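You operate a simulated robot arm through the tools that you are given. There is no shell and no other tool. Be economical: measure what you need, move in short steps, check, and stop when the job is done.

You run a simulated robot arm. Do the job below in one go: nothing can be reset, and whatever is moved stays where it is left.

Task
Cap the mix 59 cylinder at both ends in the capping jig.
Fine: foot cap, cylinder, clamp and lock, top cap; swing the arm over and press the black plunger till SET lights; swing the arm aside again. Where these are worked on the way, their far stop is far enough and under half their travel is too little: jig arm.

It is judged by the outcome, as a careful person would: the job done as asked, and still so three seconds after it is handed in. It fails if anything else is knocked over, pushed out of place, dropped, spilled or broken. Lids that push on must go on centred and level and be pressed home; caps that screw on are set level and turned clockwise until they are tight.

Robot
A 6-joint arm with a two-finger parallel gripper, fixed in place. Base frame: the origin is at the foot of the arm, x ahead of it, y to its left, z up; the work surface is at about z = 0.86. Readings come in m, degrees, newtons and seconds.
With the tool pointing down near the work surface it reaches from about 0.24 to 0.64 m from the base axis. Its first joint turns from -66.0 to 66.0 degrees. Payload 2.7 kg.
The TCP is the grasp point between the finger pads, 0.023 m short of the fingertips. In the tool frame z runs along the fingers and y along their closing line. Largest opening 0.094 m; finger width 0.038, thickness 0.01; the body of the gripper, 0.054 by 0.096 m, starts 0.039 m behind the TCP.
Orientation is that of the tool frame in the base frame, as a unit quaternion [x, y, z, w]. With the fingers straight down and closing along the base's y, the tool's x points along the base's -x, its y along +y and its z along -z.

Tools
- The arm moves only by the tool play_rows. Its argument "series" is a list of rows, each a list of 3 entries, a list of its own where there are three numbers: the shift along the tool's x, y, z in units of 40 mm (1.0 is 40 mm), then the turn, a rotation vector about the tool's x, y, z in units of 8 degrees (1.0 is 8 degrees), then the opening, from 0 (shut) to 1 (fully open). In form: [[[dx, dy, dz], [rx, ry, rz], claw], ...]. A call has 1 to 8 rows; each row shifts and turns the commanded pose from where the row before left it, along the tool's axes as they then stand. A call with a number of a shift or a turn outside -1 to 1 is refused whole. Each row takes 0.2 s and may step no farther than 0.05 m and 8.6 degrees from the row before; otherwise, or with a gripper value out of range, the whole call is refused. Where a pose cannot be reached the arm comes as near as it can. A force on the tool above 80 N (or 10 N above the force at the start of the call, whichever is more), or a blocked arm, ends the call early, and 0.2 s more pass. The fingers move at their own pace (about 0.045 m/s each) and stop on an object; they squeeze with about 25 N. The grip force told is the motor's: it shows also when the fingers shut on nothing. Time passes only in rows, and 0.2 s behind the last, so rows that do not move let the fingers close. It gives the time, the measured TCP pose, the force on the tool (base axes), the opening and the grip force at its end, in the units of the frame above (readings bear some noise), with the torque about the TCP (base axes, N m) and any sound that the robot's microphone picked up.
- Cameras (640 x 400 px; columns grow to the right, rows downward): "scene" is fixed at [0.0738, -0.4245, 1.4222]; the picture's right is [0.82, -0.57, 0.00], its down [-0.23, -0.33, -0.92] and it looks along [0.52, 0.75, -0.40] (base axes); focal length 301 px, centre (320, 200). "wrist" rides on the gripper at [0.086, 0.016, -0.074] in the tool frame; the picture's right is [-0.18, 0.98, 0.00], its down [-0.58, -0.11, -0.81] and it looks along [-0.79, -0.15, 0.59] (tool axes); focal length 243 px, centre (320, 200). There is no depth. A picture from a camera that has moved, and an enlarged one, comes with that camera's place and axes in the base frame and with its lens.
- get_image(camera): a new picture of that camera. No time passes.
- enlarge(camera, box): a new picture of the part [left, top, right, bottom] of that camera's present view, enlarged. No time passes.
- finish_job(): hands the job in; it is judged then, once.

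Go step by step. Nothing tells you positions but the pictures and the camera data: compare them with the known pose of the tool, close in by small moves and look again before you grip or let go. The budget is 120 turns and 84 pictures, counting those below and the enlarged ones. Unless the task says otherwise, let go and move clear before handing in, and close with one line.

The tools are called as name(argument=value, ...) on one line, values as JSON. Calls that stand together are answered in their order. play_rows: Moves the arm, as the interface text tells. Its arguments: {"type":"object","properties":{"series":{"type":"array","items":{"type":"array"}}},"required":["series"]} The other tools are called the same way: get_image (camera) takes a picture; enlarge (camera, box) takes an enlarged picture of a part of a camera's view; finish_job () hands the job in.

At the start:

```text
clock: 0.0
position: [0.2794, 0.09, 1.3465]
tcp_rot: [0.0, 1.0, 0.0, 0.0]
contact_force: [0.0, -0.1, -0.6]
torque: [0.0, 0.04, -0.01]
finger_gap: 0.0941
gripper_force: 0.1
```

scene: 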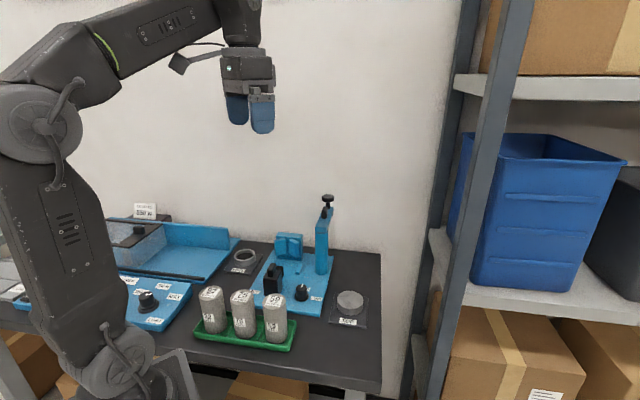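
wrist: 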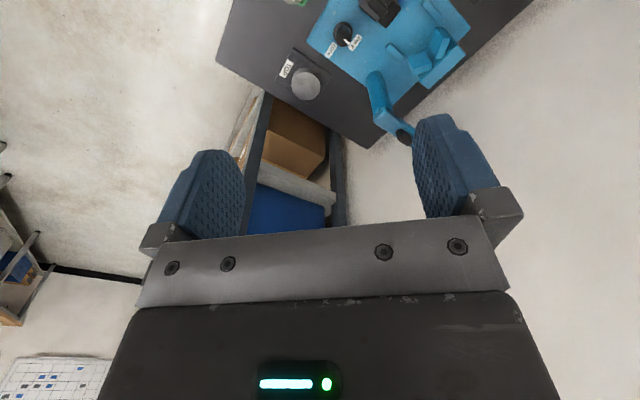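

I see a jig on a blue plate, three cylinders in a green tray, and two caps on pads. I'll enlarge to read the labels and locate the parts.

enlarge(camera="scene", box=[180, 180, 390, 360])

enlarge(camera="scene", box=[190, 270, 310, 350])

enlarge(camera="scene", box=[0, 180, 240, 340])

enlarge(camera="wrist", box=[210, 0, 550, 160])

```text
2.22 times, centred on (285, 270) of scene
camera zoom: at [0.0738, -0.4245, 1.4222], right [0.82, -0.57, 0.0], down [-0.23, -0.33, -0.92], along [0.52, 0.75, -0.4], focal length 669 px, centre (398, 44)
```

zoom: 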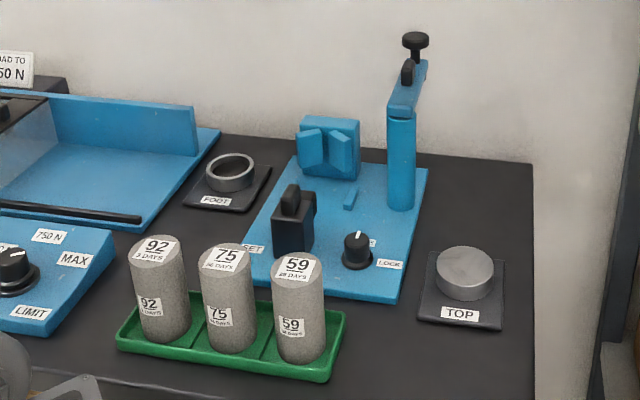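

```text
5.00 times, centred on (250, 310) of scene
camera zoom: at [0.0738, -0.4245, 1.4222], right [0.82, -0.57, 0.0], down [-0.23, -0.33, -0.92], along [0.52, 0.75, -0.4], focal length 1505 px, centre (670, -350)
```

zoom: 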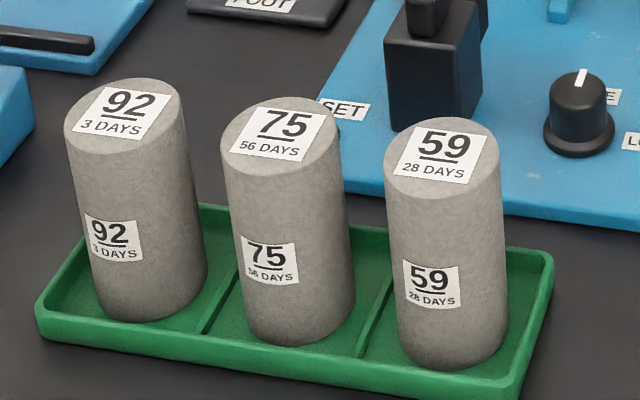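

```text
2.50 times, centred on (120, 260) of scene
camera zoom: at [0.0738, -0.4245, 1.4222], right [0.82, -0.57, 0.0], down [-0.23, -0.33, -0.92], along [0.52, 0.75, -0.4], focal length 753 px, centre (820, 50)
```

zoom: 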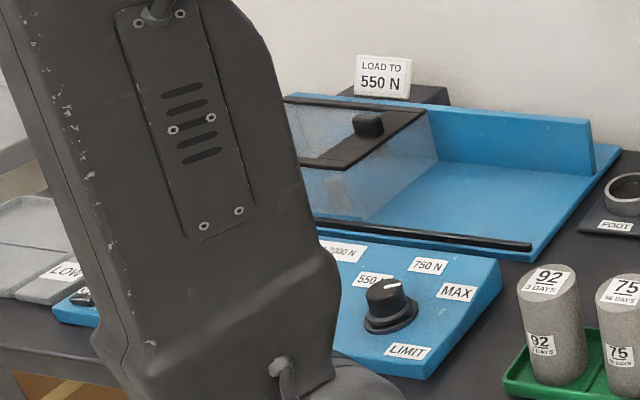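

```text
1.88 times, centred on (380, 80) of wrist
camera zoom: at [0.1929, 0.1051, 1.4212], right [0.18, 0.98, 0.0], down [0.58, -0.11, 0.81], along [0.79, -0.15, -0.59], focal length 457 px, centre (207, 426)
```

zoom: 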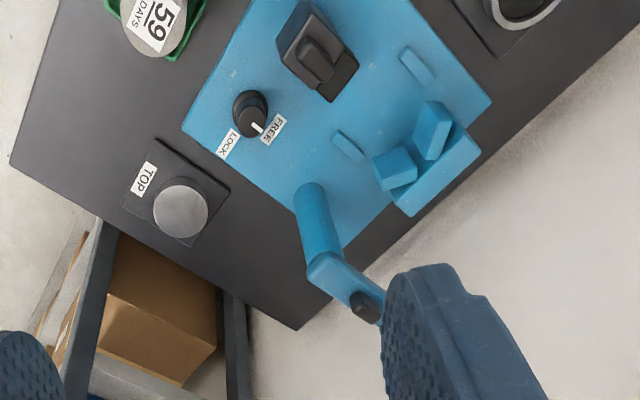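

The jig's V-block, black slider, knob (FREE/LOCK) and swing-arm post are clear, and cylinder 59 is at about (0.28, 0.044). I'll lower the wrist camera for a closer look.

play_rows(series=[[[0, 0.3, 1], [0, 0, 0], 1], [[0, 0.3, 1], [0, 0, 0], 1], [[0, 0.3, 1], [0, 0, 0], 1], [[0, 0.3, 1], [0, 0, 0], 1]])

get_image(camera="wrist")

enlarge(camera="wrist", box=[200, 0, 480, 175])

```text
clock: 1.0
position: [0.2782, 0.1392, 1.1865]
tcp_rot: [0.0, 1.0, 0.0, 0.0]
contact_force: [0.2, 0.1, 0.3]
torque: [-0.01, -0.02, -0.01]
finger_gap: 0.0939
gripper_force: 0.1
```

```text
77 pictures are left
camera wrist: at [0.1915, 0.1544, 1.2618], right [0.18, 0.98, 0.0], down [0.58, -0.11, 0.81], along [0.79, -0.15, -0.59], focal length 243 px, centre (320, 200)
```

wrist: 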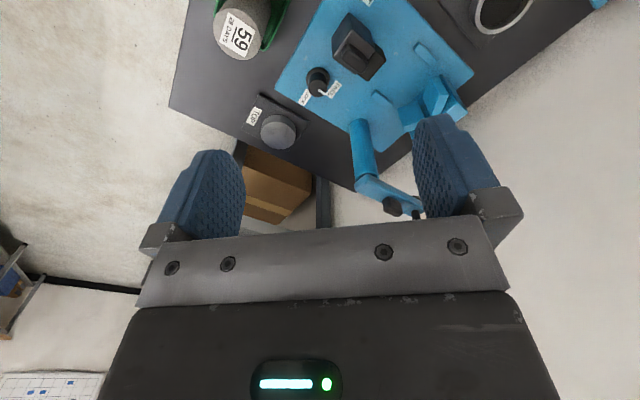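

```text
2.29 times, centred on (340, 88) of wrist
camera zoom: at [0.1915, 0.1544, 1.2618], right [0.18, 0.98, 0.0], down [0.58, -0.11, 0.81], along [0.79, -0.15, -0.59], focal length 555 px, centre (274, 457)
```

zoom: 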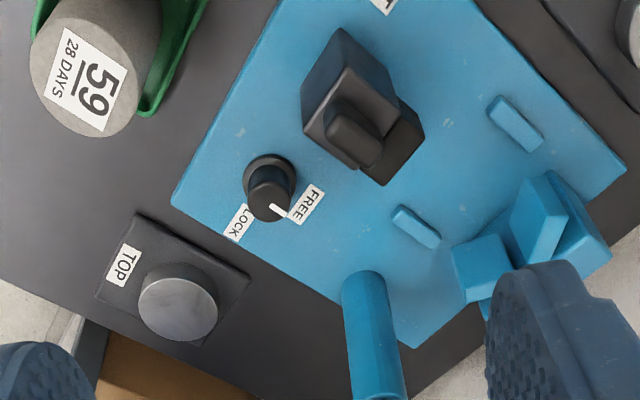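

enlarge(camera="scene", box=[255, 190, 345, 246])

enlarge(camera="scene", box=[255, 225, 345, 320])

enlarge(camera="wrist", box=[300, 0, 460, 100])

enlarge(camera="wrist", box=[340, 80, 440, 225])

```text
7.11 times, centred on (300, 218) of scene
camera zoom: at [0.0738, -0.4245, 1.4222], right [0.82, -0.57, 0.0], down [-0.23, -0.33, -0.92], along [0.52, 0.75, -0.4], focal length 2141 px, centre (462, 72)
```

zoom: 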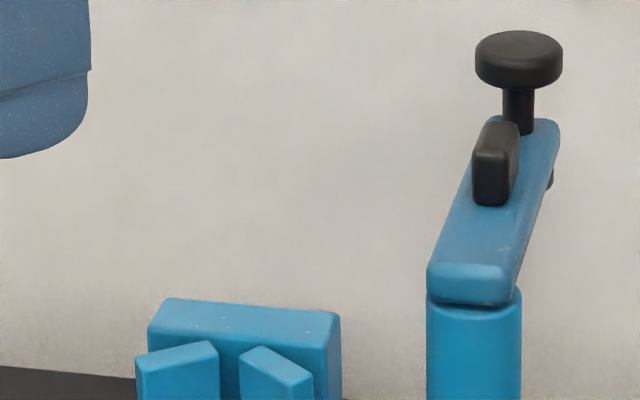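

```text
4.21 times, centred on (300, 272) of scene
camera zoom: at [0.0738, -0.4245, 1.4222], right [0.82, -0.57, 0.0], down [-0.23, -0.33, -0.92], along [0.52, 0.75, -0.4], focal length 1268 px, centre (404, -105)
```

zoom: 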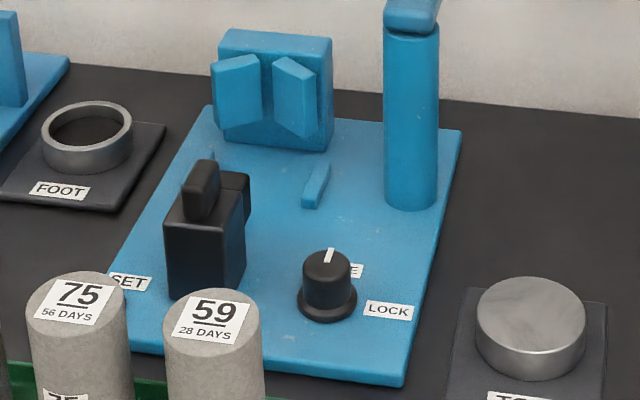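

```text
4.00 times, centred on (380, 50) of wrist
camera zoom: at [0.1915, 0.1544, 1.2618], right [0.18, 0.98, 0.0], down [0.58, -0.11, 0.81], along [0.79, -0.15, -0.59], focal length 970 px, centre (80, 800)
```

zoom: 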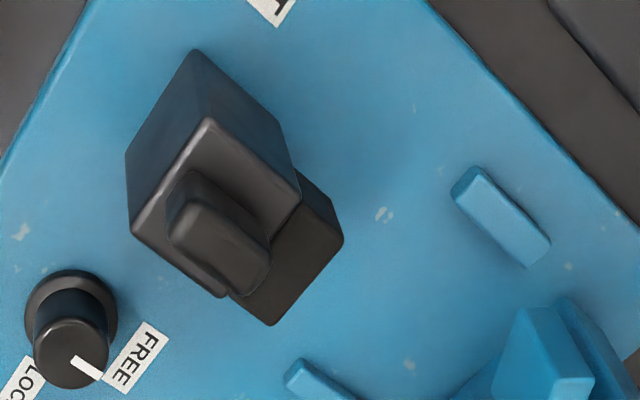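

```text
2.76 times, centred on (390, 152) of wrist
camera zoom: at [0.1915, 0.1544, 1.2618], right [0.18, 0.98, 0.0], down [0.58, -0.11, 0.81], along [0.79, -0.15, -0.59], focal length 669 px, centre (127, 331)
```

zoom: 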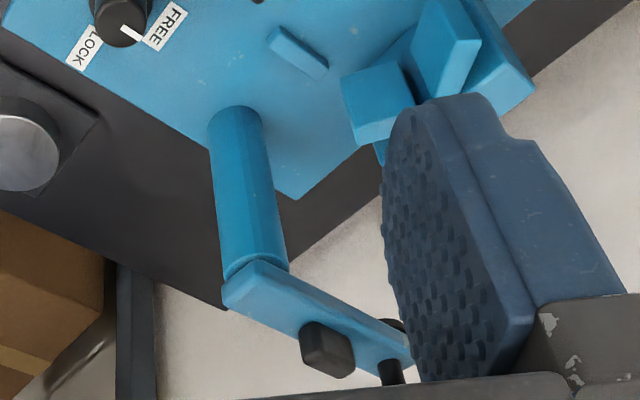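

The clamp axis runs at about 45.6° in the base frame. The rails are centred near (0.411, 0.248) and the post is about 0.11 m to the side. I'll yaw the tool to match the jig and look at the foot cap.

play_rows(series=[[[0, 0, 0], [0, 0, -0.95], 1], [[0, 0, 0], [0, 0, -0.95], 1], [[0, 0, 0], [0, 0, -0.95], 1], [[0, 0, 0], [0, 0, -0.95], 1], [[0, 0, 0], [0, 0, -0.95], 1], [[0, 0, 0], [0, 0, -0.95], 1]])

play_rows(series=[[[-0.6, 0.85, 0.5], [0, 0, 0], 1], [[-0.6, 0.85, 0.5], [0, 0, 0], 1], [[-0.6, 0.85, 0.5], [0, 0, 0], 1], [[-0.6, 0.85, 0.5], [0, 0, 0], 1]])

get_image(camera="wrist")

get_image(camera="scene")

```text
clock: 2.4
position: [0.2788, 0.1368, 1.1857]
tcp_rot: [-0.388, 0.922, 0.0, 0.001]
contact_force: [-0.2, -0.2, 0.2]
torque: [-0.01, 0.01, 0.0]
finger_gap: 0.0941
gripper_force: 0.1
```

```text
clock: 3.4
position: [0.2488, 0.3047, 1.1066]
tcp_rot: [-0.387, 0.922, -0.001, 0.002]
contact_force: [-0.8, -0.3, 0.1]
torque: [0.01, 0.02, -0.03]
finger_gap: 0.0939
gripper_force: 0.0
```

```text
71 pictures are left
camera wrist: at [0.1763, 0.2521, 1.1812], right [-0.57, 0.82, 0.0], down [0.48, 0.34, 0.81], along [0.66, 0.46, -0.59], focal length 243 px, centre (320, 200)
```

wrist: 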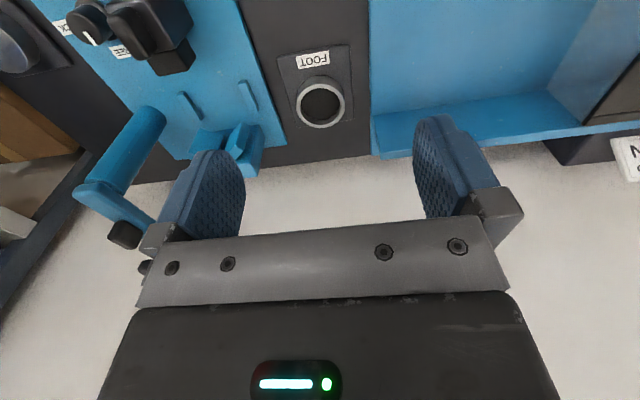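

```text
70 pictures are left
```

scene: 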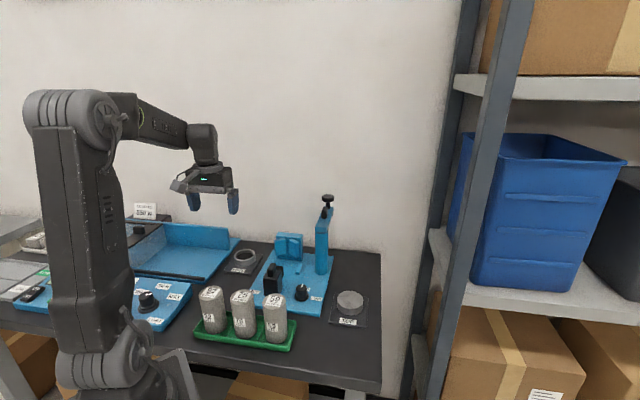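

enlarge(camera="wrist", box=[270, 35, 370, 135])

enlarge(camera="wrist", box=[100, 0, 290, 185])

```text
4.00 times, centred on (320, 85) of wrist
camera zoom: at [0.1763, 0.2521, 1.1812], right [-0.57, 0.82, 0.0], down [0.48, 0.34, 0.81], along [0.66, 0.46, -0.59], focal length 970 px, centre (320, 660)
```

zoom: 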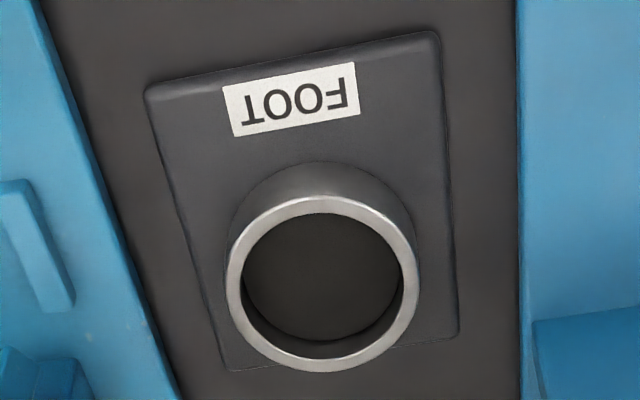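

```text
2.16 times, centred on (195, 92) of wrist
camera zoom: at [0.1763, 0.2521, 1.1812], right [-0.57, 0.82, 0.0], down [0.48, 0.34, 0.81], along [0.66, 0.46, -0.59], focal length 525 px, centre (590, 432)
```

zoom: 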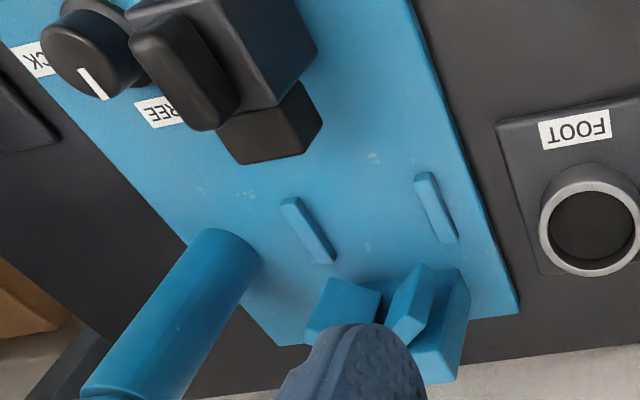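

play_rows(series=[[[0.29, -0.97, 0.35], [0, 0, 0], 1], [[0.29, -0.97, 0.35], [0, 0, 0], 1], [[0.29, -0.97, 0.35], [0, 0, 0], 1], [[0.29, -0.97, 0.35], [0, 0, 0], 1]])

get_image(camera="wrist")

enlarge(camera="wrist", box=[245, 90, 405, 215])

```text
clock: 4.4
position: [0.3258, 0.1633, 1.0499]
tcp_rot: [-0.387, 0.922, 0.0, 0.001]
contact_force: [0.9, 0.0, 0.1]
torque: [-0.02, 0.03, 0.03]
finger_gap: 0.0941
gripper_force: 0.0
```

```text
67 pictures are left
camera wrist: at [0.2542, 0.1114, 1.1241], right [-0.57, 0.82, 0.0], down [0.48, 0.34, 0.81], along [0.66, 0.46, -0.59], focal length 243 px, centre (320, 200)
```

wrist: 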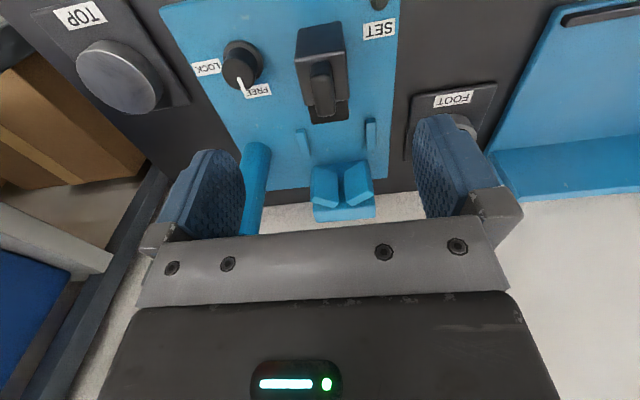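

```text
3.20 times, centred on (325, 152) of wrist
camera zoom: at [0.2542, 0.1114, 1.1241], right [-0.57, 0.82, 0.0], down [0.48, 0.34, 0.81], along [0.66, 0.46, -0.59], focal length 776 px, centre (304, 352)
```

zoom: 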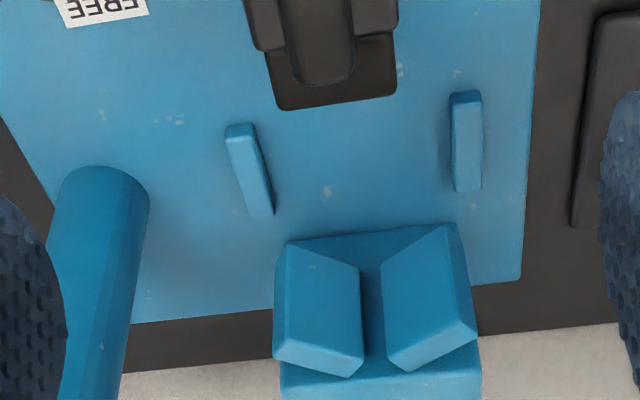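

enlarge(camera="scene", box=[268, 226, 318, 271])

enlarge(camera="wrist", box=[300, 110, 390, 220])

```text
8.89 times, centred on (293, 248) of scene
camera zoom: at [0.0738, -0.4245, 1.4222], right [0.82, -0.57, 0.0], down [-0.23, -0.33, -0.92], along [0.52, 0.75, -0.4], focal length 2676 px, centre (560, -231)
```

zoom: 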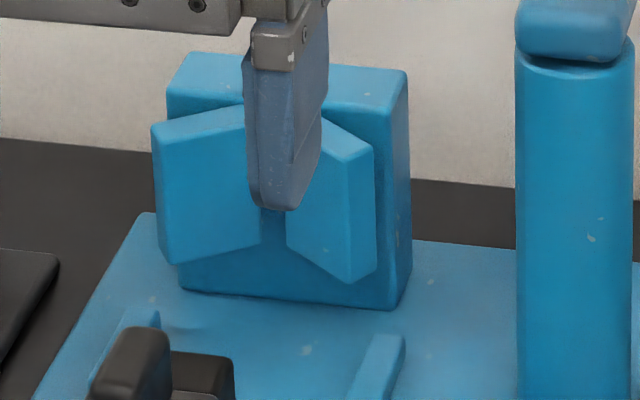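

```text
3.64 times, centred on (345, 165) of wrist
camera zoom: at [0.2542, 0.1114, 1.1241], right [-0.57, 0.82, 0.0], down [0.48, 0.34, 0.81], along [0.66, 0.46, -0.59], focal length 882 px, centre (229, 327)
```

zoom: 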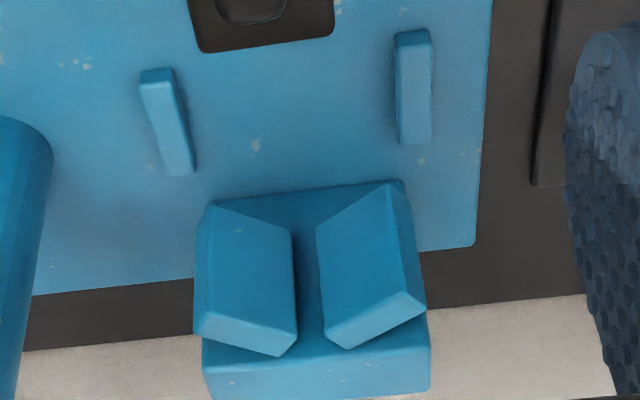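

The V flaps are at z 0.90–0.94, and a clamped cylinder would be centred about 1 cm past the rails' centre. The foot cap is at (0.331, 0.362), 65 mm across, with its rim at 0.884; I'll move above it and check alignment.

play_rows(series=[[[-0.8, 0.85, 0], [0, 0, 0], 1], [[-0.8, 0.85, 0], [0, 0, 0], 1], [[-0.87, 0.85, 0.2], [0, 0, 0], 1], [[-0.87, 0.835, 0.5], [0, 0, 0], 1], [[0, 0, 0.9], [0, 0, 0], 1]])

get_image(camera="wrist")

```text
refused: row 4 steps farther than a row can; nothing moved
```

```text
63 pictures are left
camera wrist: at [0.2542, 0.1114, 1.1241], right [-0.57, 0.82, 0.0], down [0.48, 0.34, 0.81], along [0.66, 0.46, -0.59], focal length 243 px, centre (320, 200)
```

wrist: 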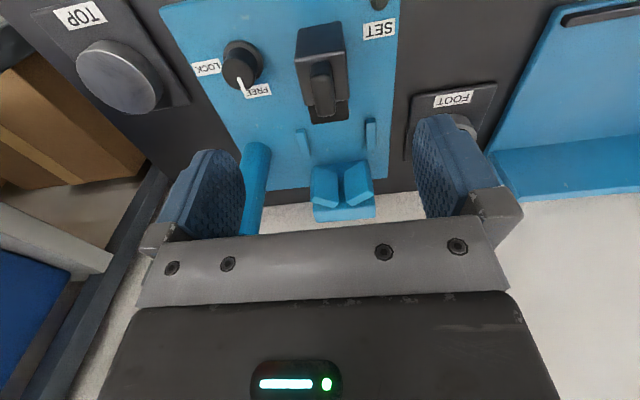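

The last call was refused because one row stepped too far. I'll resend it with smaller steps.

play_rows(series=[[[-0.83, 0.85, 0], [0, 0, 0], 1], [[-0.83, 0.85, 0], [0, 0, 0], 1], [[-0.83, 0.84, 0.1], [0, 0, 0], 1], [[-0.83, 0.84, 0.2], [0, 0, 0], 1], [[0, 0, 0.7], [0, 0, 0], 1], [[0, 0, 0.7], [0, 0, 0], 1]])

get_image(camera="wrist")

```text
clock: 5.8
position: [0.3241, 0.3503, 0.9815]
tcp_rot: [-0.387, 0.922, 0.0, 0.001]
contact_force: [0.3, -0.5, 0.6]
torque: [0.02, 0.03, -0.03]
finger_gap: 0.094
gripper_force: 0.0
```

```text
62 pictures are left
camera wrist: at [0.2509, 0.2989, 1.0558], right [-0.57, 0.82, 0.0], down [0.48, 0.34, 0.81], along [0.66, 0.46, -0.59], focal length 243 px, centre (320, 200)
```

wrist: 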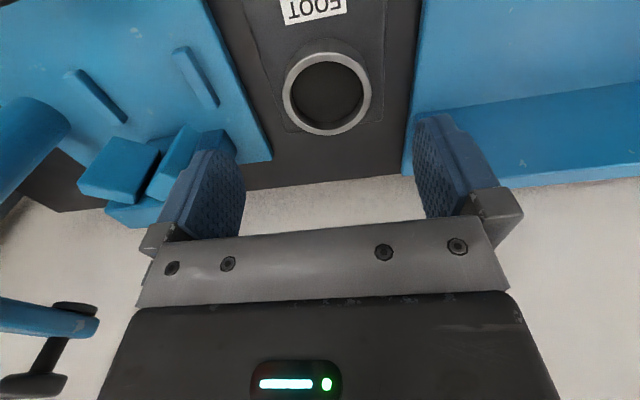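

play_rows(series=[[[0.02, 0.09, 0.7], [0, 0, 0], 1], [[0, 0, 0.7], [0, 0, 0], 1], [[0, 0, 0.7], [0, 0, 0], 1]])

get_image(camera="wrist")

enlarge(camera="scene", box=[200, 200, 300, 290])

```text
clock: 6.6
position: [0.3208, 0.3524, 0.8973]
tcp_rot: [-0.387, 0.922, 0.001, 0.001]
contact_force: [0.5, 0.5, -0.5]
torque: [-0.04, 0.04, 0.0]
finger_gap: 0.0942
gripper_force: 0.1
```

```text
61 pictures are left
camera wrist: at [0.2483, 0.3001, 0.9722], right [-0.57, 0.82, 0.0], down [0.48, 0.34, 0.81], along [0.66, 0.46, -0.59], focal length 243 px, centre (320, 200)
```

wrist: 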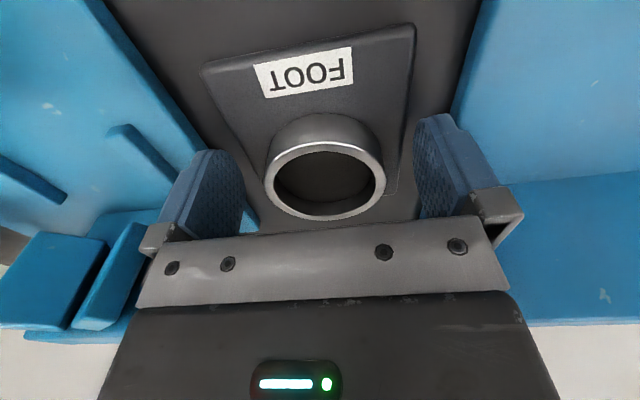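

```text
4.44 times, centred on (250, 245) of scene
camera zoom: at [0.0738, -0.4245, 1.4222], right [0.82, -0.57, 0.0], down [-0.23, -0.33, -0.92], along [0.52, 0.75, -0.4], focal length 1338 px, centre (631, 0)
```

zoom: 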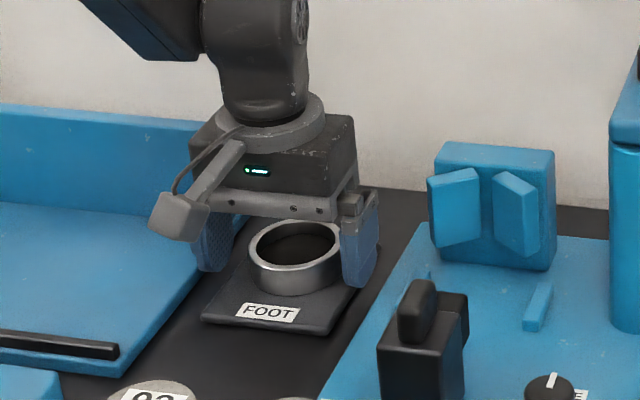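

Cap centred between the fingers at the intended offset. Gripping.

play_rows(series=[[[0, 0, 0], [0, 0, 0], 0.5], [[0, 0, 0], [0, 0, 0], 0.4], [[0, 0, 0], [0, 0, 0], 0.4], [[0, 0, 0], [0, 0, 0], 0.4]])

play_rows(series=[[[0, 0, -0.4], [0, 0, 0], 0.4], [[0, 0, -0.8], [0, 0, 0], 0.4], [[0, 0, -0.9], [0, 0, 0], 0.4]])

get_image(camera="wrist")

```text
clock: 7.6
position: [0.3197, 0.3498, 0.8984]
tcp_rot: [-0.388, 0.922, 0.0, 0.0]
contact_force: [0.7, -0.3, 0.4]
torque: [0.03, 0.0, -0.02]
finger_gap: 0.0657
gripper_force: 25.1
```

```text
clock: 8.4
position: [0.3225, 0.3528, 0.9814]
tcp_rot: [-0.387, 0.922, 0.0, 0.0]
contact_force: [0.2, 0.3, -2.2]
torque: [-0.02, 0.04, 0.0]
finger_gap: 0.066
gripper_force: 25.5
```

```text
59 pictures are left
camera wrist: at [0.2499, 0.3014, 1.0565], right [-0.57, 0.82, 0.0], down [0.48, 0.34, 0.81], along [0.66, 0.46, -0.59], focal length 243 px, centre (320, 200)
```

wrist: 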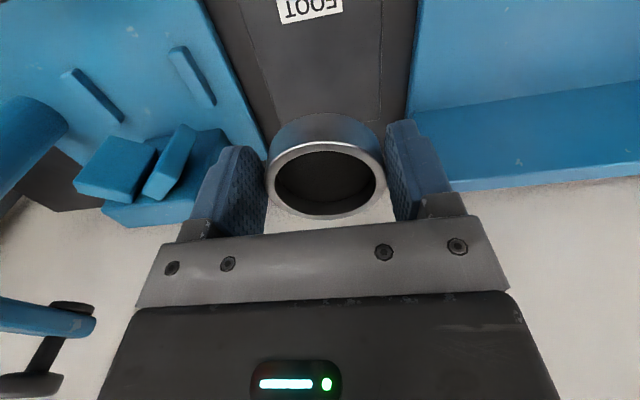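

play_rows(series=[[[0.2, 0, -0.8], [0, 0, 0], 0.4], [[0.29, -0.6, 0], [0, 0, 0], 0.4], [[0, -0.95, 0], [0, 0, 0], 0.4], [[0, -0.95, 0], [0, 0, 0], 0.4], [[0, -0.93, 0], [0, 0, 0], 0.4], [[0, 0, 0], [0, 0, 0], 0.4]])

get_image(camera="wrist")

enlarge(camera="scene", box=[240, 180, 350, 280])

```text
clock: 9.8
position: [0.4062, 0.241, 1.0141]
tcp_rot: [-0.387, 0.922, 0.0, 0.0]
contact_force: [-0.1, -0.6, -3.3]
torque: [-0.05, 0.06, -0.01]
finger_gap: 0.0658
gripper_force: 24.8
```

```text
58 pictures are left
camera wrist: at [0.3334, 0.1894, 1.0892], right [-0.57, 0.82, 0.0], down [0.48, 0.34, 0.81], along [0.66, 0.46, -0.59], focal length 243 px, centre (320, 200)
```

wrist: 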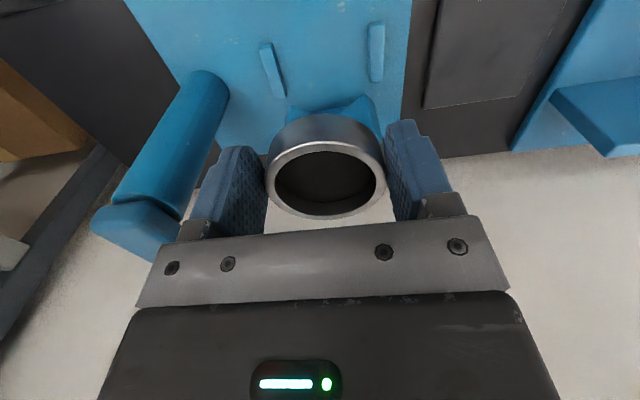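

```text
4.00 times, centred on (295, 230) of scene
camera zoom: at [0.0738, -0.4245, 1.4222], right [0.82, -0.57, 0.0], down [-0.23, -0.33, -0.92], along [0.52, 0.75, -0.4], focal length 1204 px, centre (420, 80)
```

zoom: 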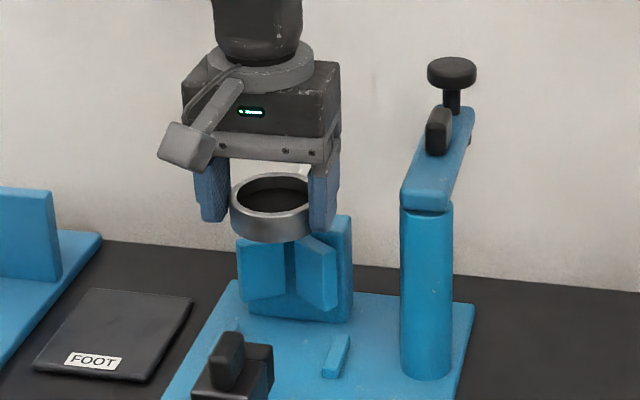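

The camera housing would pass low over the slider's handle, so I'll yaw the tool about 22° to clear it. I'll set the cap slightly toward the slider side so the fingers also clear the V flaps.

play_rows(series=[[[0, 0, 0], [0, 0, 0.933], 0.4], [[0, 0, 0], [0, 0, 0.933], 0.4], [[0, 0, 0], [0, 0, 0.933], 0.4], [[0.42, -0.02, 0], [0, 0, 0], 0.4], [[0, 0, 0.7], [0, 0, 0], 0.4], [[0, 0, 0.7], [0, 0, 0], 0.4], [[0, 0, 0.5], [0, 0, 0], 0.4]])

get_image(camera="wrist")

enlarge(camera="scene", box=[240, 200, 350, 300])

```text
clock: 11.4
position: [0.3903, 0.2346, 0.9396]
tcp_rot: [-0.201, 0.98, 0.0, 0.0]
contact_force: [0.2, -1.3, -3.3]
torque: [0.0, 0.08, -0.05]
finger_gap: 0.0656
gripper_force: 25.4
```

```text
56 pictures are left
camera wrist: at [0.3039, 0.214, 1.0138], right [-0.22, 0.98, 0.0], down [0.58, 0.13, 0.81], along [0.79, 0.18, -0.59], focal length 243 px, centre (320, 200)
```

wrist: 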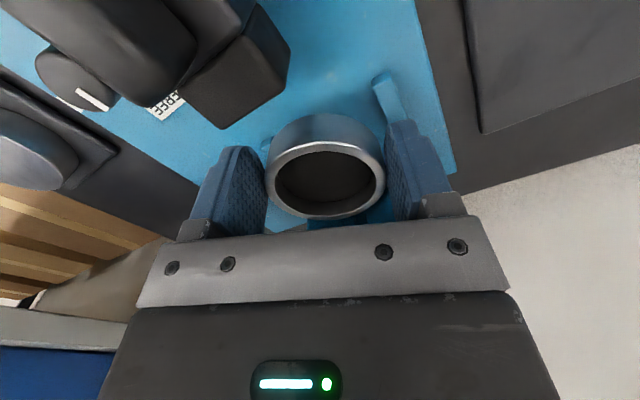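

```text
4.00 times, centred on (295, 250) of scene
camera zoom: at [0.0738, -0.4245, 1.4222], right [0.82, -0.57, 0.0], down [-0.23, -0.33, -0.92], along [0.52, 0.75, -0.4], focal length 1204 px, centre (420, 0)
```

zoom: 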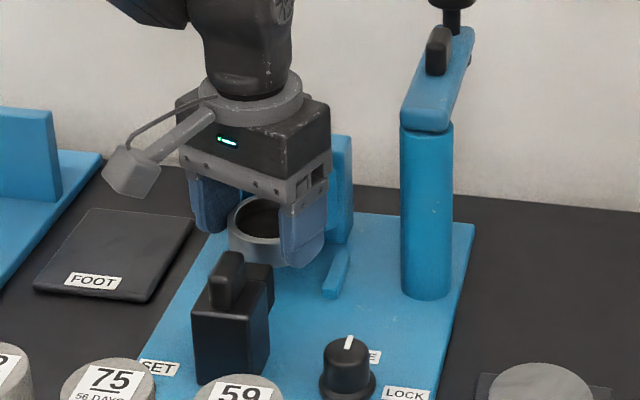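

play_rows(series=[[[0, 0, 0.5], [0, 0, 0], 0.4], [[0, 0, 0.2], [0, 0, 0], 0.4], [[0, 0, 0.08], [0, 0, 0], 0.4]])

enlarge(camera="scene", box=[265, 230, 325, 290])

```text
clock: 12.2
position: [0.3891, 0.2336, 0.908]
tcp_rot: [-0.202, 0.979, 0.001, 0.001]
contact_force: [-0.1, 0.4, -2.8]
torque: [-0.02, 0.05, -0.01]
finger_gap: 0.0661
gripper_force: 24.8
```

```text
6.67 times, centred on (295, 260) of scene
camera zoom: at [0.0738, -0.4245, 1.4222], right [0.82, -0.57, 0.0], down [-0.23, -0.33, -0.92], along [0.52, 0.75, -0.4], focal length 2007 px, centre (487, -200)
```

zoom: 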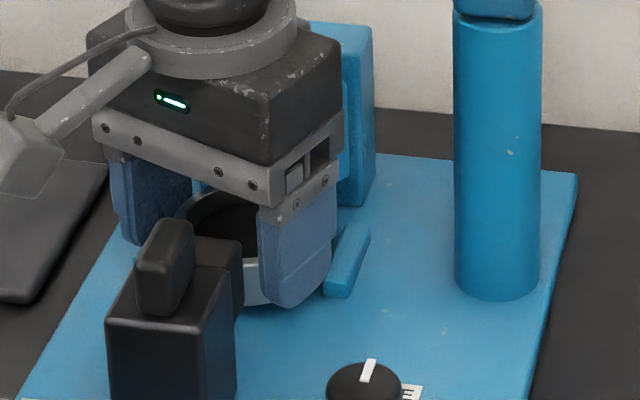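

play_rows(series=[[[0, 0, 0.05], [0, 0, 0], 0.4], [[0, 0, 0.05], [0, 0, 0], 0.4]])

```text
clock: 12.8
position: [0.3909, 0.2347, 0.9045]
tcp_rot: [-0.202, 0.979, -0.001, 0.002]
contact_force: [-0.2, -0.9, 1.3]
torque: [0.03, 0.11, -0.02]
finger_gap: 0.0657
gripper_force: 25.5
```

play_rows(series=[[[0, 0, 0.04], [0, 0, 0], 0.4], [[0, 0, 0], [0, 0, 0], 0.4]])

```text
clock: 13.4
position: [0.3905, 0.2334, 0.9055]
tcp_rot: [-0.201, 0.98, 0.001, 0.001]
contact_force: [-10.3, -5.5, 30.9]
torque: [0.5, 0.8, 0.01]
finger_gap: 0.0659
gripper_force: 25.1
```

play_rows(series=[[[0, 0, -0.04], [0, 0, 0], 0.4], [[0, 0, 0], [0, 0, 0], 0.78], [[0, 0, 0], [0, 0, 0], 0.78]])

get_image(camera="wrist")

enlarge(camera="scene", box=[265, 230, 325, 290])

```text
clock: 14.2
position: [0.3912, 0.2341, 0.9042]
tcp_rot: [-0.201, 0.98, 0.0, 0.002]
contact_force: [2.3, -13.7, 25.6]
torque: [0.46, 0.56, 0.33]
finger_gap: 0.0678
gripper_force: 0.1
```

```text
53 pictures are left
camera wrist: at [0.3048, 0.2132, 0.979], right [-0.22, 0.98, 0.0], down [0.58, 0.13, 0.81], along [0.79, 0.18, -0.59], focal length 243 px, centre (320, 200)
```

wrist: 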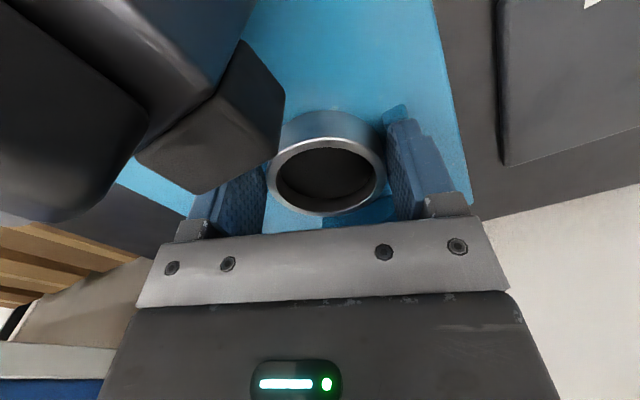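

```text
6.67 times, centred on (295, 260) of scene
camera zoom: at [0.0735, -0.425, 1.422], right [0.82, -0.57, 0.0], down [-0.23, -0.33, -0.92], along [0.52, 0.75, -0.4], focal length 2007 px, centre (487, -200)
```

zoom: 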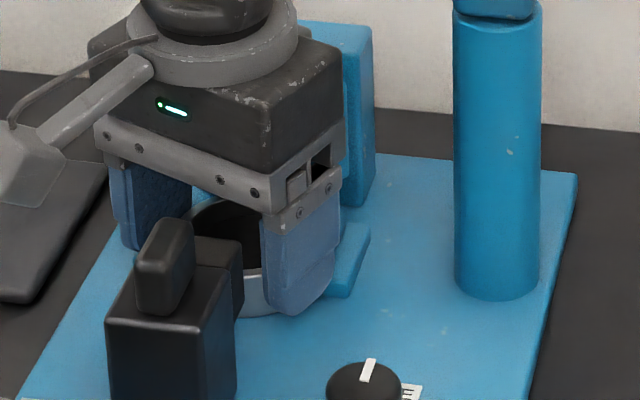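

The fingers look blocked by a rail while opening, though the cap itself is free. I'll raise slightly and then open.

play_rows(series=[[[0, 0, -0.1], [0, 0, 0], 0.74], [[0, 0, -0.05], [0, 0, 0], 0.76], [[0, 0, 0], [0, 0, 0], 0.76]])

get_image(camera="wrist")

```text
clock: 15.0
position: [0.3903, 0.2331, 0.909]
tcp_rot: [-0.201, 0.98, 0.001, 0.0]
contact_force: [0.2, -0.3, 0.1]
torque: [-0.03, -0.02, 0.02]
finger_gap: 0.0713
gripper_force: 0.0
```

```text
51 pictures are left
camera wrist: at [0.3039, 0.2137, 0.984], right [-0.22, 0.98, 0.0], down [0.58, 0.13, 0.81], along [0.79, 0.18, -0.59], focal length 243 px, centre (320, 200)
```

wrist: 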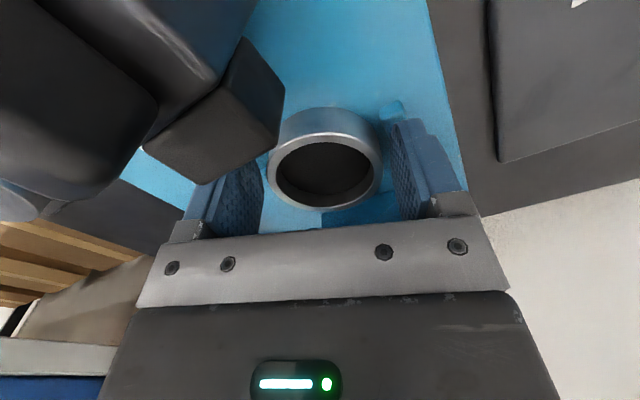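

play_rows(series=[[[0, 0, -0.3], [0, 0, 0], 0.76], [[0, 0, -0.6], [0, 0, 0], 0.76], [[0, 0, -0.9], [0, 0, 0], 0.8], [[0, 0, -0.9], [0, 0, 0], 0.9], [[0.6, 0, -0.9], [0, 0, 0], 0.9]])

get_image(camera="wrist")

enlarge(camera="wrist", box=[250, 30, 410, 180])

enlarge(camera="scene", box=[265, 230, 325, 290])

```text
clock: 16.2
position: [0.366, 0.2248, 1.0562]
tcp_rot: [-0.2, 0.98, 0.001, -0.001]
contact_force: [-1.1, -0.2, 0.0]
torque: [0.0, 0.01, -0.02]
finger_gap: 0.0847
gripper_force: 0.1
```

```text
50 pictures are left
camera wrist: at [0.2812, 0.2062, 1.1303], right [-0.22, 0.98, 0.0], down [0.58, 0.13, 0.81], along [0.79, 0.18, -0.59], focal length 243 px, centre (320, 200)
```

wrist: 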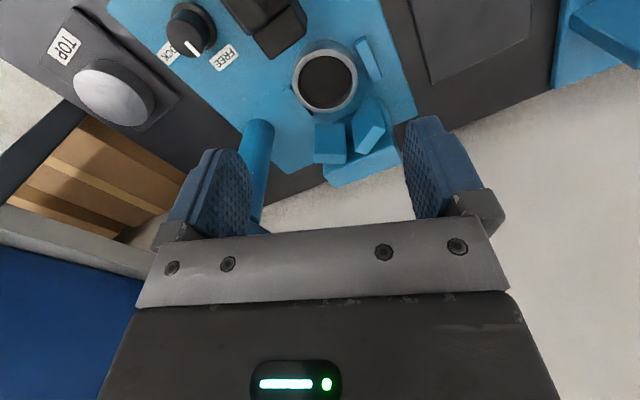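

```text
2.67 times, centred on (330, 105) of wrist
camera zoom: at [0.2812, 0.2062, 1.1303], right [-0.22, 0.98, 0.0], down [0.58, 0.13, 0.81], along [0.79, 0.18, -0.59], focal length 647 px, centre (293, 453)
```

zoom: 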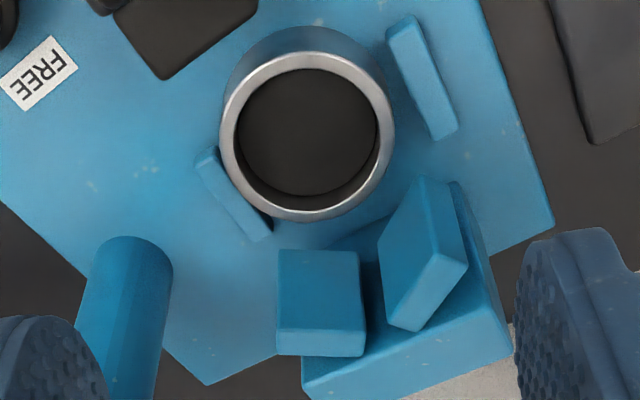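

```text
6.67 times, centred on (295, 260) of scene
camera zoom: at [0.0738, -0.4245, 1.4222], right [0.82, -0.57, 0.0], down [-0.23, -0.33, -0.92], along [0.52, 0.75, -0.4], focal length 2007 px, centre (487, -200)
```

zoom: 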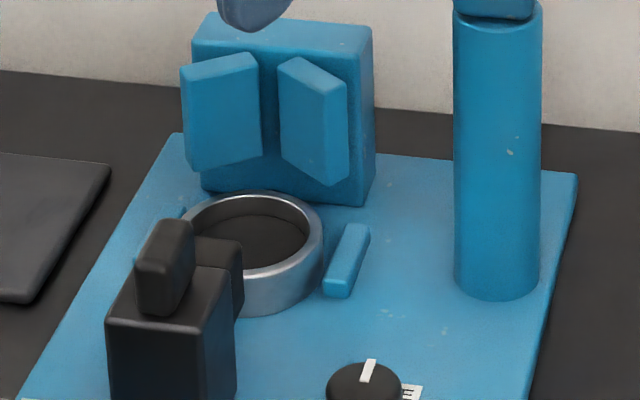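

The foot cap sits flat at about (0.402, 0.239), on the jig's centre line. Next I'll go above cylinder 59.

play_rows(series=[[[0, 0, 0], [0, 0, 0.963], 0.9], [[0, 0, 0], [0, 0, 0.963], 0.9], [[0, 0, 0], [0, 0, 0.963], 0.9], [[0.53, -0.9, 0], [0, 0, 0], 0.9], [[0.53, -0.9, 0], [0, 0, 0], 0.9], [[0.53, -0.9, 0], [0, 0, 0], 0.9], [[0.53, -0.9, 0], [0, 0, 0], 0.8], [[0.53, -0.9, 0], [0, 0, 0], 0.75]])

get_image(camera="wrist")

```text
clock: 18.0
position: [0.2613, 0.0427, 1.0552]
tcp_rot: [-0.001, 1.0, 0.001, 0.0]
contact_force: [-0.7, -0.3, -0.8]
torque: [-0.05, 0.0, 0.01]
finger_gap: 0.0706
gripper_force: 0.0
```

```text
47 pictures are left
camera wrist: at [0.1745, 0.0577, 1.1297], right [0.18, 0.98, 0.0], down [0.58, -0.11, 0.81], along [0.79, -0.15, -0.59], focal length 243 px, centre (320, 200)
```

wrist: 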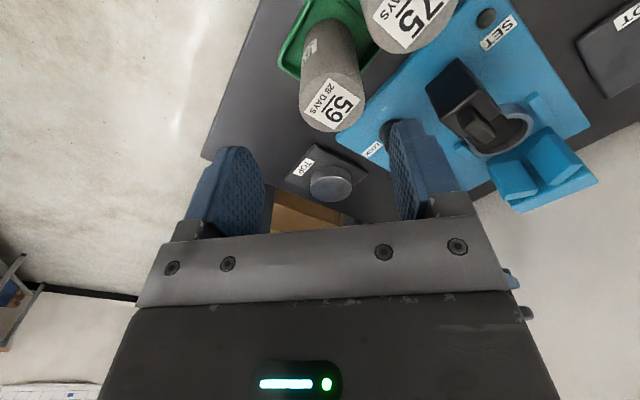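

enlarge(camera="wrist", box=[270, 0, 470, 150])

```text
2.67 times, centred on (370, 75) of wrist
camera zoom: at [0.1745, 0.0577, 1.1297], right [0.18, 0.98, 0.0], down [0.58, -0.11, 0.81], along [0.79, -0.15, -0.59], focal length 647 px, centre (187, 533)
```

zoom: 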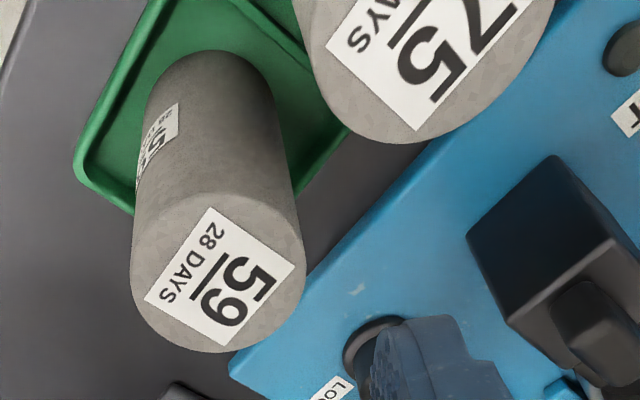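

play_rows(series=[[[-0.29, 0.095, 0], [0, 0, 0], 0.7], [[0, 0, 0.8], [0, 0, 0], 0.7], [[0, 0, 0.7], [0, 0, 0], 0.7]])

get_image(camera="wrist")

enlarge(camera="scene", box=[180, 230, 320, 360])

```text
clock: 18.8
position: [0.274, 0.0477, 0.993]
tcp_rot: [-0.001, 1.0, 0.001, -0.001]
contact_force: [0.1, 0.0, 0.2]
torque: [0.01, 0.01, 0.0]
finger_gap: 0.0657
gripper_force: 0.1
```

```text
45 pictures are left
camera wrist: at [0.1873, 0.0625, 1.0685], right [0.18, 0.98, 0.0], down [0.58, -0.11, 0.81], along [0.79, -0.15, -0.59], focal length 243 px, centre (320, 200)
```

wrist: 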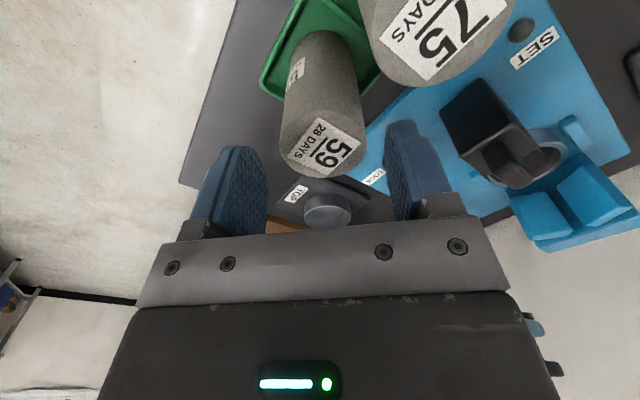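

```text
3.08 times, centred on (250, 295) of scene
camera zoom: at [0.0738, -0.4245, 1.4222], right [0.82, -0.57, 0.0], down [-0.23, -0.33, -0.92], along [0.52, 0.75, -0.4], focal length 926 px, centre (535, -92)
```

zoom: 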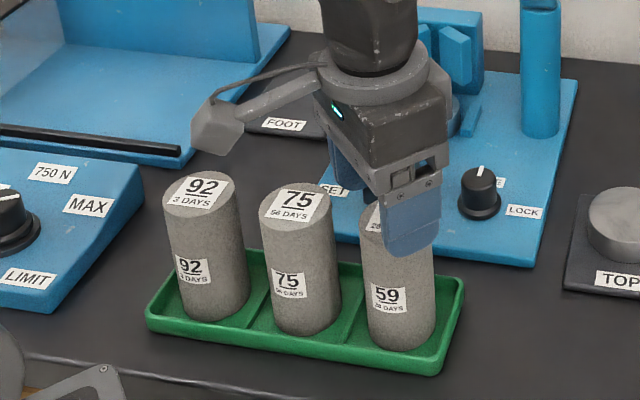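

play_rows(series=[[[0, 0, 0.52], [0, 0, 0], 0.7], [[0, 0, 0.5], [0, 0, 0], 0.7], [[0, 0, 0], [0, 0, 0], 0.4], [[0, 0, 0], [0, 0, 0], 0.4], [[0, 0, 0], [0, 0, 0], 0.4]])

get_image(camera="wrist")

```text
clock: 20.0
position: [0.2748, 0.0485, 0.9528]
tcp_rot: [-0.001, 1.0, 0.0, 0.0]
contact_force: [0.8, -0.6, -0.6]
torque: [-0.14, -0.06, 0.02]
finger_gap: 0.0496
gripper_force: 25.2
```

```text
43 pictures are left
camera wrist: at [0.1882, 0.0641, 1.0273], right [0.18, 0.98, 0.0], down [0.58, -0.11, 0.81], along [0.79, -0.15, -0.59], focal length 243 px, centre (320, 200)
```

wrist: 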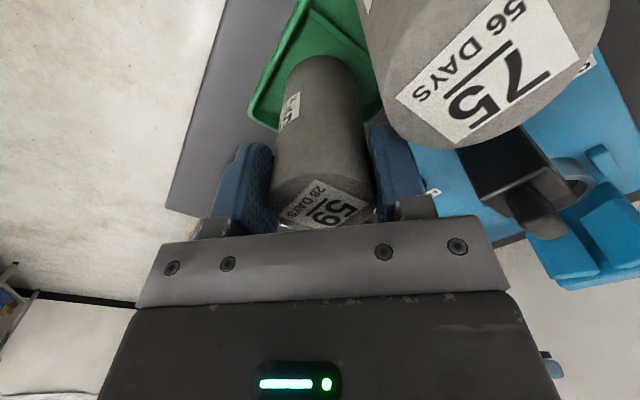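

play_rows(series=[[[0, 0, -0.5], [0, 0, 0], 0.4], [[0, 0, -0.9], [0, 0, 0], 0.4], [[0, 0, -0.9], [0, 0, 0], 0.4], [[0, 0, -0.9], [0, 0, 0], 0.4], [[0, 0, -0.5], [0, 0, 0], 0.4]])

play_rows(series=[[[-0.6, 0.6, 0], [0, 0, 0], 0.4], [[0, 0, 0], [0, 0, -0.95], 0.4], [[0, 0, 0], [0, 0, -0.95], 0.4], [[0, 0, 0], [0, 0, -0.95], 0.4], [[0, 0, 0], [0, 0, -0.95], 0.4], [[0, 0, 0], [0, 0, -0.95], 0.4], [[0, 0, 0], [0, 0, -0.95], 0.4]])

get_image(camera="wrist")

```text
clock: 21.2
position: [0.2743, 0.0486, 1.1001]
tcp_rot: [0.0, 1.0, 0.0, -0.001]
contact_force: [-0.8, 0.9, -3.8]
torque: [0.02, 0.0, 0.01]
finger_gap: 0.0497
gripper_force: 25.1
```

```text
clock: 22.8
position: [0.2979, 0.0721, 1.1001]
tcp_rot: [-0.389, 0.921, 0.0, 0.0]
contact_force: [0.5, 0.9, -3.9]
torque: [-0.04, -0.01, -0.02]
finger_gap: 0.0494
gripper_force: 25.2
```

```text
42 pictures are left
camera wrist: at [0.2266, 0.0202, 1.1753], right [-0.58, 0.82, 0.0], down [0.48, 0.34, 0.81], along [0.66, 0.47, -0.59], focal length 243 px, centre (320, 200)
```

wrist: 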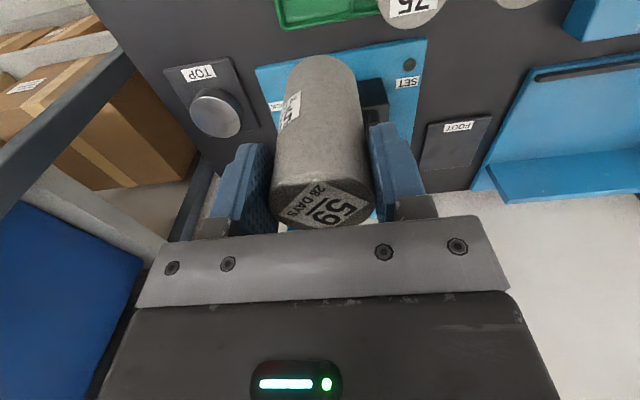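

play_rows(series=[[[-0.94, 0.21, 0], [0, 0, 0], 0.4], [[-0.94, 0.21, 0], [0, 0, 0], 0.4], [[-0.94, 0.21, 0], [0, 0, 0], 0.4], [[-0.94, 0.21, 0], [0, 0, 0], 0.4], [[-0.92, 0.2, 0], [0, 0, 0], 0.4], [[0, 0, 0.7], [0, 0, 0], 0.4], [[0, 0, 0.7], [0, 0, 0], 0.4], [[0, 0, 0.9], [0, 0, 0], 0.4]])

get_image(camera="wrist")

enlarge(camera="scene", box=[255, 210, 335, 290])

```text
clock: 24.6
position: [0.3978, 0.2341, 1.0095]
tcp_rot: [-0.389, 0.921, 0.0, 0.001]
contact_force: [0.0, 0.6, -4.5]
torque: [0.0, 0.08, 0.0]
finger_gap: 0.0499
gripper_force: 25.0
```

```text
41 pictures are left
camera wrist: at [0.3259, 0.1832, 1.0836], right [-0.57, 0.82, 0.0], down [0.48, 0.34, 0.81], along [0.66, 0.46, -0.59], focal length 243 px, centre (320, 200)
```

wrist: 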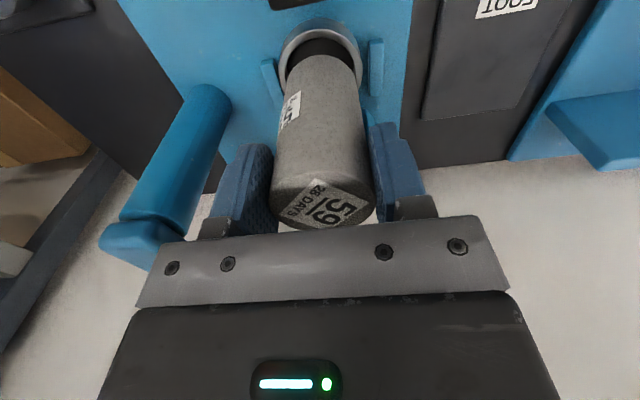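

```text
5.00 times, centred on (295, 250) of scene
camera zoom: at [0.0738, -0.4244, 1.4222], right [0.82, -0.57, 0.0], down [-0.23, -0.33, -0.92], along [0.52, 0.75, -0.4], focal length 1505 px, centre (445, -50)
```

zoom: 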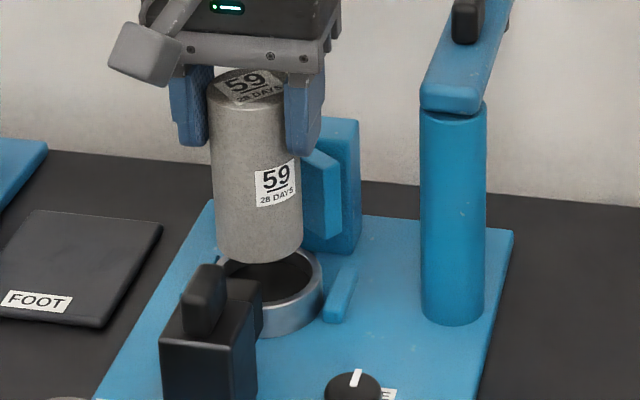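

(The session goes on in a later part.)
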